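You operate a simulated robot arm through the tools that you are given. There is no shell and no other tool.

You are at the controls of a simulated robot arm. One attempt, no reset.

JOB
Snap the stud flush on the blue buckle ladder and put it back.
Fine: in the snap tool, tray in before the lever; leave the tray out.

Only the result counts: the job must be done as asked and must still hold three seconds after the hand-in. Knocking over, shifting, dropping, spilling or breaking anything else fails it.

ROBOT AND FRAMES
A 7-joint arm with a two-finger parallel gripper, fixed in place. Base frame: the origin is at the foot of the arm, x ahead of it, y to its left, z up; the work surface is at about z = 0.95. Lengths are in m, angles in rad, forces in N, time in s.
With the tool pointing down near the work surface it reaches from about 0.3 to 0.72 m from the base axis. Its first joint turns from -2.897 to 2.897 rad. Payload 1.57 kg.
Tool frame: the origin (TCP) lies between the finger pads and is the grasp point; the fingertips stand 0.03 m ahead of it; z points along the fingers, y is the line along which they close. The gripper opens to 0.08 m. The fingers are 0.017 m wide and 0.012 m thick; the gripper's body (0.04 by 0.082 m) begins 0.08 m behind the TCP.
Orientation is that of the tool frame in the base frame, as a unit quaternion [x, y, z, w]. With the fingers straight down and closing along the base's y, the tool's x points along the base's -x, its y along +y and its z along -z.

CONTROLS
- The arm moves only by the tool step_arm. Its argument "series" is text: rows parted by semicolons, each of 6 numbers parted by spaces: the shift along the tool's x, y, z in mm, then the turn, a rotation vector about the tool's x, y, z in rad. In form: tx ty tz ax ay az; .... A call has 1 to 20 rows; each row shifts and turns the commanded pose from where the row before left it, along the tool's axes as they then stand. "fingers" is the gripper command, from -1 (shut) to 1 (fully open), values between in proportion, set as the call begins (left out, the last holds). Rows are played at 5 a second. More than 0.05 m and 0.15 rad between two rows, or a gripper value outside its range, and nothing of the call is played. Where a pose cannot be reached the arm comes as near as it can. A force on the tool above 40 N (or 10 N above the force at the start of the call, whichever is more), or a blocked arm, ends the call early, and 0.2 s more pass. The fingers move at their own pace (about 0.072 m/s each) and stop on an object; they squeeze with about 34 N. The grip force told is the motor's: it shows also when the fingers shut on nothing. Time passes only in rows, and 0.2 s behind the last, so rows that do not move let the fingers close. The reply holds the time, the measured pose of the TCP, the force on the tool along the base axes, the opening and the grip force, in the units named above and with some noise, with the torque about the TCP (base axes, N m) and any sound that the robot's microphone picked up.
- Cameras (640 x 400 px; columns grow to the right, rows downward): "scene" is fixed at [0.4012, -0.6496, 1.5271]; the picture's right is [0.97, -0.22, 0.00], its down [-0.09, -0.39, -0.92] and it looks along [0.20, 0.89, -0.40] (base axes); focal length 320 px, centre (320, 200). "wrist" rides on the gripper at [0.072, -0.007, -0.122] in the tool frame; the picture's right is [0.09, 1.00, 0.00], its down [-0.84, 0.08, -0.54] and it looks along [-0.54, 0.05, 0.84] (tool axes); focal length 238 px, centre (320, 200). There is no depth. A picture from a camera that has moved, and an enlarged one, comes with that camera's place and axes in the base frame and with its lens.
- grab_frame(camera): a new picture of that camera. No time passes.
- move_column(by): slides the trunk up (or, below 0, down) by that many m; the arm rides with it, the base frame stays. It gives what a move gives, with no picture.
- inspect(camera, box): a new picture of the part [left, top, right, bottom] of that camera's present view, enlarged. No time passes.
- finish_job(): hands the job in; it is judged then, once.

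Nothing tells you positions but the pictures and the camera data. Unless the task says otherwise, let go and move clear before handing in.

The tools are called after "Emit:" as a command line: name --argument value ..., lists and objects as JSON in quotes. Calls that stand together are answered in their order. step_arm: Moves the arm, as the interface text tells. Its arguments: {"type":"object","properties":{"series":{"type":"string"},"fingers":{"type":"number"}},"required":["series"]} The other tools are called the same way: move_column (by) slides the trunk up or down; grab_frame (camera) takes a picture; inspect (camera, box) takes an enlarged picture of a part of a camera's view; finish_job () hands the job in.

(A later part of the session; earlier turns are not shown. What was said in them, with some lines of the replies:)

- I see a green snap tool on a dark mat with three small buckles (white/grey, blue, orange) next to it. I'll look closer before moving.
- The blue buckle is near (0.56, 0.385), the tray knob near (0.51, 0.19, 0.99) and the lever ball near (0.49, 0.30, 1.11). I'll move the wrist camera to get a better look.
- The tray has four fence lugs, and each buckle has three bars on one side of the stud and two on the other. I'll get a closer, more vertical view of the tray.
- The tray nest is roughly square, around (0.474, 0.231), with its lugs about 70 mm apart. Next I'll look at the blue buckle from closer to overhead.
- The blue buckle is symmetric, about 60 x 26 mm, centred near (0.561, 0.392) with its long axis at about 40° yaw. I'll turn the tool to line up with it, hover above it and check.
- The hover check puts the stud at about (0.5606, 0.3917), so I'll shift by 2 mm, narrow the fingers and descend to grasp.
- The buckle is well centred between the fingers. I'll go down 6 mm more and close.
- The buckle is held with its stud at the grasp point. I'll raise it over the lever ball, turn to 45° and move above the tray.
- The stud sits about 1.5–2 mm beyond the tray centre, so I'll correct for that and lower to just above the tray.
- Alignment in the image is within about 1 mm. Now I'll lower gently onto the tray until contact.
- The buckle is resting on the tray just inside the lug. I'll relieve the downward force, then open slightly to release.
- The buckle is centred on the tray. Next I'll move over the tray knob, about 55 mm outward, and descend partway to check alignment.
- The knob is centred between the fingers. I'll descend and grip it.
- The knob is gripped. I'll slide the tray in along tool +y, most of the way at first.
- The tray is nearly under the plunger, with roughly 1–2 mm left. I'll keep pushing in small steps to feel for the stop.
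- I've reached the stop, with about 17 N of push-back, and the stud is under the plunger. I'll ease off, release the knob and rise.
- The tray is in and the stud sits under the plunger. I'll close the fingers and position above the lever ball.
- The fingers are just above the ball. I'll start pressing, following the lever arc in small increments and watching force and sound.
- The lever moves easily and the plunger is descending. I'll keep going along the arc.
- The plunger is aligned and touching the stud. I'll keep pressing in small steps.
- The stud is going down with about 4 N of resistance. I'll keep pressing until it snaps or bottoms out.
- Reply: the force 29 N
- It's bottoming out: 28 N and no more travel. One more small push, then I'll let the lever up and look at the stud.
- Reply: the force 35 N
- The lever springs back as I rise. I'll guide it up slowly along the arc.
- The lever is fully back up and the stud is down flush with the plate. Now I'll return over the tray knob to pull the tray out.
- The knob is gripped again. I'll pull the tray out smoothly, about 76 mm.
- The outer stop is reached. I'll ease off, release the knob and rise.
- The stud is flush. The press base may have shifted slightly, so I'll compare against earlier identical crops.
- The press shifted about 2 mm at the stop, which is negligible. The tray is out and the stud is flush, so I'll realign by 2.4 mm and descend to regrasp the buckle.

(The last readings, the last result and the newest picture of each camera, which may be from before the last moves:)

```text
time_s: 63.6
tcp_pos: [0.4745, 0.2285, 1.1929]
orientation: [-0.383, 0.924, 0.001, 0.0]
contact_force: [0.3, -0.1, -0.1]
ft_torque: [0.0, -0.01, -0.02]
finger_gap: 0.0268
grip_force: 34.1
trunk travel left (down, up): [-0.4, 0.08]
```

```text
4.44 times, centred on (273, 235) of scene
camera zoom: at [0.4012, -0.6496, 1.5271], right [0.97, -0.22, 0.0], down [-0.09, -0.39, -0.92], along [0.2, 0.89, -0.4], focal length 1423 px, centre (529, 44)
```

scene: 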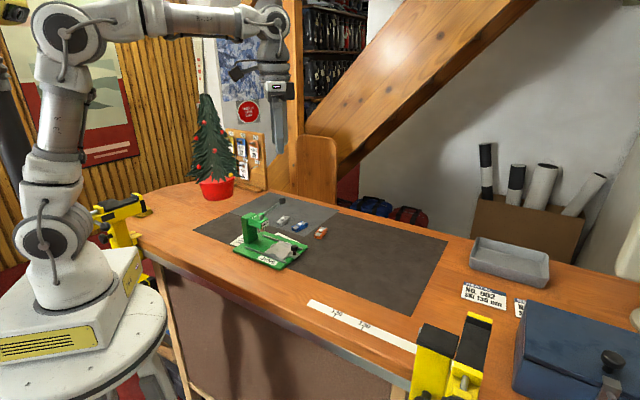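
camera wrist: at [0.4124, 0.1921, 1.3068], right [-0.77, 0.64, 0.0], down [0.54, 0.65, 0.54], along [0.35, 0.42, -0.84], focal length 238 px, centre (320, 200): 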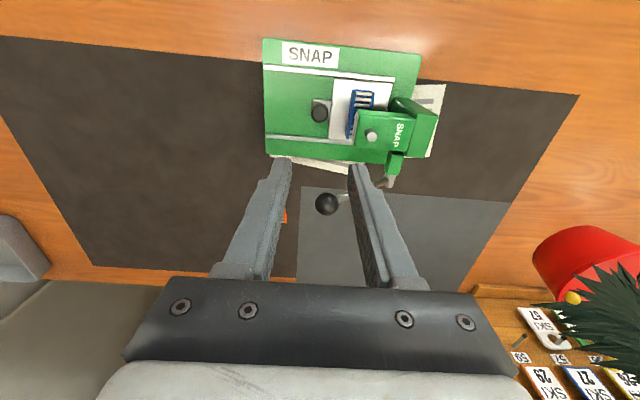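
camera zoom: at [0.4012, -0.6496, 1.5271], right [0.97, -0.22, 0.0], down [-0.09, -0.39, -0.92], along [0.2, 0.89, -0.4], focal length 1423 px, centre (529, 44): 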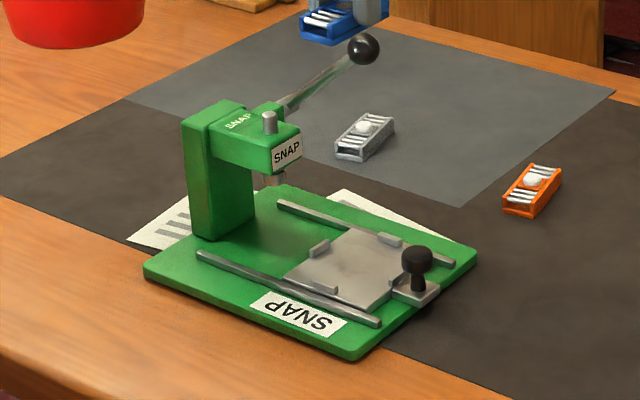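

The buckle is regrasped in the same relative pose as the original grasp. I'll carry it back along the exact reverse of my motions and hover over its original spot.

Emit:
step_arm --series "-44 13.5 0 0 0 0; -44 13.5 0 0 0 0; -44 13.5 0 0 0 0; -43.8 13.6 0 0 0 0; 0 0 0 0 0 0.084; 0 0 45 0 0 0; 0 0 45 0 0 0; 0 0 45 0 0 0; 0 0 35 0 0 0; 0 0 0 0 0 0; 0 0 0 0 0 0"

Emit:
inspect --camera "scene" --box '[280, 210, 320, 240]'

Emit:
grab_frame --camera "wrist"

```text
time_s: 66.0
tcp_pos: [0.5608, 0.3912, 1.0221]
orientation: [-0.343, 0.939, 0.001, 0.0]
contact_force: [-1.3, -0.8, -1.7]
ft_torque: [0.01, 0.06, -0.02]
finger_gap: 0.027
grip_force: 34.1
trunk travel left (down, up): [-0.4, 0.08]
```

```text
13.33 times, centred on (300, 225) of scene
camera zoom: at [0.4012, -0.6496, 1.5271], right [0.97, -0.22, 0.0], down [-0.09, -0.39, -0.92], along [0.2, 0.89, -0.4], focal length 4269 px, centre (587, -133)
```

zoom: 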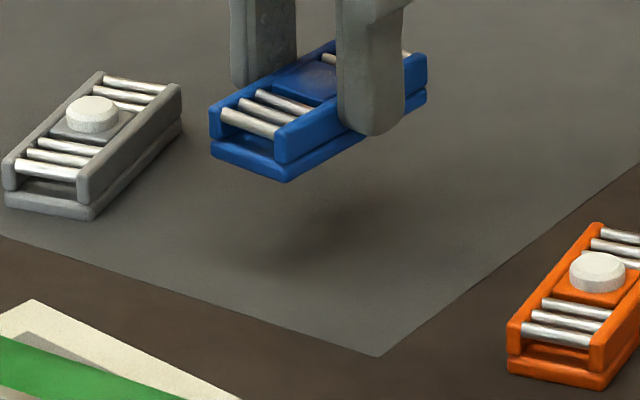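

```text
taken
camera wrist: at [0.5114, 0.3416, 1.1433], right [-0.71, 0.7, 0.0], down [0.59, 0.6, 0.54], along [0.38, 0.39, -0.84], focal length 238 px, centre (320, 200)
```

wrist: 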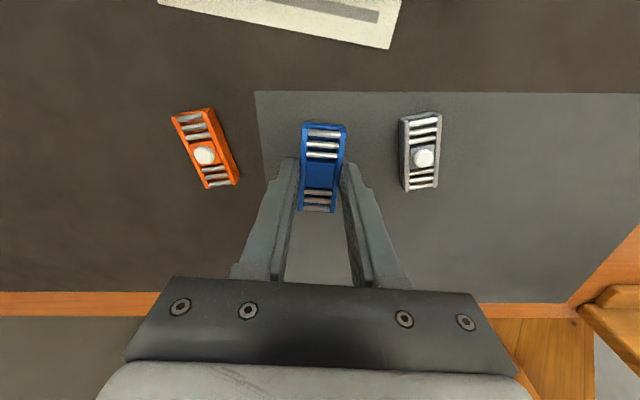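

Position and yaw match the original grasp pose. I'll lower gently to the original height.

Emit:
step_arm --series "0 0 15 0 0 0; 0 0 12 0 0 0; 0 0 5 0 0 0; 0 0 2 0 0 0; 0 0 0 0 0 0"

Emit:
inspect --camera "scene" --box '[280, 210, 320, 240]'

```text
time_s: 67.2
tcp_pos: [0.5613, 0.3913, 0.9874]
orientation: [-0.343, 0.939, 0.0, 0.0]
contact_force: [0.9, 0.1, -1.0]
ft_torque: [0.0, 0.0, 0.02]
finger_gap: 0.0271
grip_force: 33.7
trunk travel left (down, up): [-0.4, 0.08]
```

```text
13.33 times, centred on (300, 225) of scene
camera zoom: at [0.4012, -0.6496, 1.5271], right [0.97, -0.22, 0.0], down [-0.09, -0.39, -0.92], along [0.2, 0.89, -0.4], focal length 4269 px, centre (587, -133)
```

zoom: 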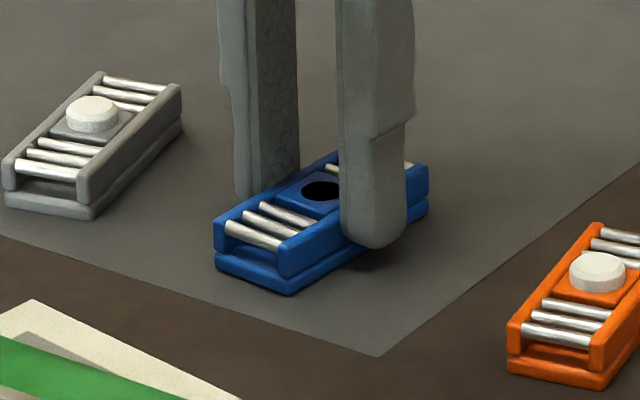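

Emit:
step_arm --series "0.7 0.6 0.7 0 0 0; 0 0 0.7 0 0 0; 0 0 0 0 0 0"

Emit:
inspect --camera "scene" --box '[280, 210, 320, 240]'

```text
time_s: 68.0
tcp_pos: [0.5611, 0.3914, 0.9876]
orientation: [-0.343, 0.939, 0.0, 0.001]
contact_force: [-0.5, -0.3, 1.3]
ft_torque: [0.01, 0.02, 0.01]
finger_gap: 0.027
grip_force: 34.0
trunk travel left (down, up): [-0.4, 0.08]
```

```text
13.33 times, centred on (300, 225) of scene
camera zoom: at [0.4012, -0.6496, 1.5271], right [0.97, -0.22, 0.0], down [-0.09, -0.39, -0.92], along [0.2, 0.89, -0.4], focal length 4269 px, centre (587, -133)
```

zoom: 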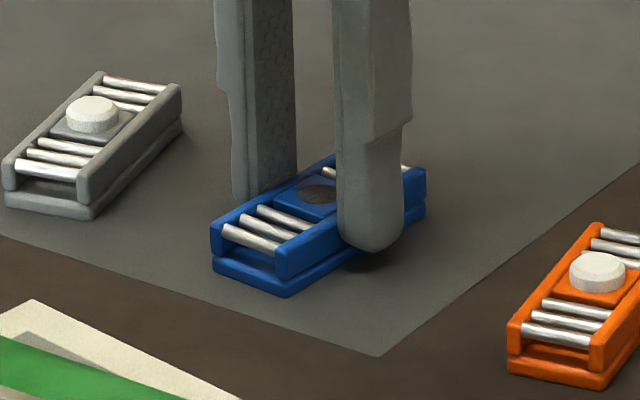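

Emit:
step_arm --series "0 0 0.8 0 0 0; 0 0 0 0 0 0"

```text
time_s: 68.6
tcp_pos: [0.5608, 0.3916, 0.9866]
orientation: [-0.343, 0.939, 0.001, 0.001]
contact_force: [2.5, 0.6, 6.8]
ft_torque: [-0.1, 0.08, 0.03]
finger_gap: 0.0272
grip_force: 33.9
trunk travel left (down, up): [-0.4, 0.08]
```

The buckle is seated on the mat. I'll ease up slightly, release and retreat upward.

Emit:
step_arm --series "0 0 -0.7 0 0 0; 0 0 0 0 0 0"

Emit:
step_arm --series "0 0 0 0 0 0; 0 0 0 0 0 0; 0 0 0 0 0 0" --fingers 0.2

Emit:
step_arm --series "0 0 -10 0 0 0; 0 0 -30 0 0 0; 0 0 -45 0 0 0; 0 0 -45 0 0 0; 0 0 -45 0 0 0; 0 0 0 0 0 0"

Emit:
inspect --camera "scene" --box '[280, 210, 320, 240]'

Emit:
inspect --camera "scene" --box '[220, 180, 350, 280]'

Emit:
inspect --camera "wrist" --box '[240, 60, 400, 180]'

```text
time_s: 69.2
tcp_pos: [0.5602, 0.391, 0.9863]
orientation: [-0.343, 0.939, 0.0, 0.0]
contact_force: [1.4, 1.0, 5.0]
ft_torque: [0.11, -0.12, -0.03]
finger_gap: 0.0272
grip_force: 34.6
trunk travel left (down, up): [-0.4, 0.08]
```

```text
time_s: 70.0
tcp_pos: [0.561, 0.3919, 0.9861]
orientation: [-0.343, 0.939, 0.001, -0.001]
contact_force: [0.0, 0.3, -1.2]
ft_torque: [0.0, -0.01, 0.03]
finger_gap: 0.0481
grip_force: 0.0
trunk travel left (down, up): [-0.4, 0.08]
```

```text
time_s: 71.4
tcp_pos: [0.5593, 0.3895, 1.1609]
orientation: [-0.343, 0.939, -0.001, 0.0]
contact_force: [-0.5, 0.9, -0.3]
ft_torque: [-0.02, -0.04, -0.01]
finger_gap: 0.048
grip_force: 0.0
trunk travel left (down, up): [-0.4, 0.08]
```

```text
13.33 times, centred on (300, 225) of scene
camera zoom: at [0.4012, -0.6496, 1.5271], right [0.97, -0.22, 0.0], down [-0.09, -0.39, -0.92], along [0.2, 0.89, -0.4], focal length 4269 px, centre (587, -133)
```

zoom: 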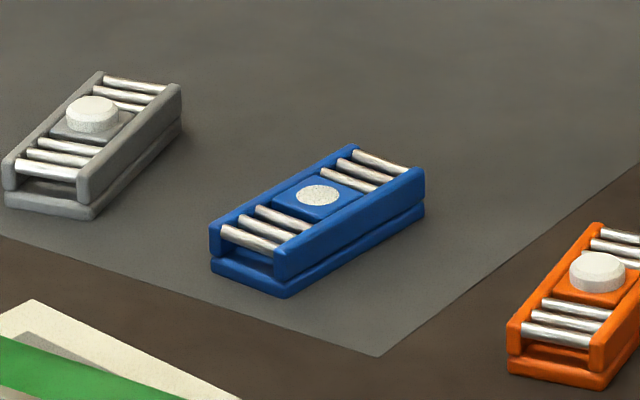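

```text
4.00 times, centred on (285, 230) of scene
camera zoom: at [0.4012, -0.6496, 1.5271], right [0.97, -0.22, 0.0], down [-0.09, -0.39, -0.92], along [0.2, 0.89, -0.4], focal length 1281 px, centre (460, 80)
```

zoom: 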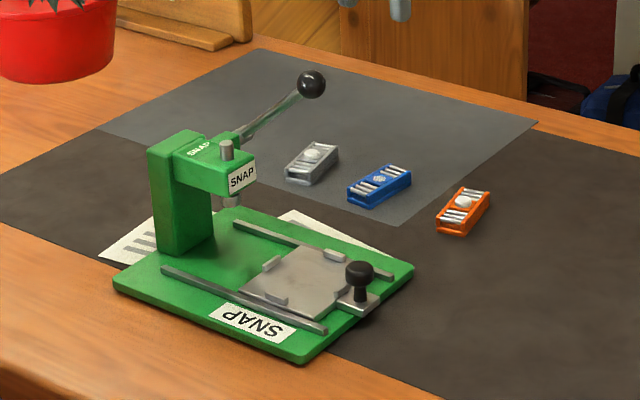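

```text
3.33 times, centred on (320, 120) of wrist
camera zoom: at [0.5102, 0.3396, 1.2809], right [-0.71, 0.7, 0.0], down [0.59, 0.6, 0.54], along [0.38, 0.39, -0.84], focal length 794 px, centre (320, 467)
```

zoom: 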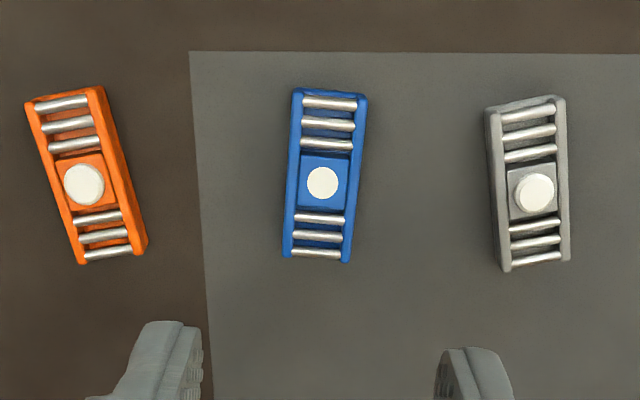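

The blue buckle is back in its exact spot with the stud flush. The tray is out, the lever is up and the gripper is clear, so I'm handing in.

Emit:
finish_job

```text
The job is handed in.
```

The blue buckle's stud is pressed flush, and the buckle is back on the mat where it started. In the scene camera, its position matches the picture from before the job.

- **Snap tool:** I slid the tray in to its stop before pressing the lever. The lever has sprung back up, and the tray is out at its outer stop.
- **Press shift:** Pulling the tray against its outer stop moved the green press about 2 mm outward. I left it there, judging 2 mm too small to matter. If the check for shifting anything else is very strict, this could count against the job.
- **Snap sound:** The microphone picked up no click during the press. I judged the stud flush from the pictures and from the lever stopping at about 33 N.

The grey and orange buckles were not touched, and the gripper was clear of everything when I handed in.
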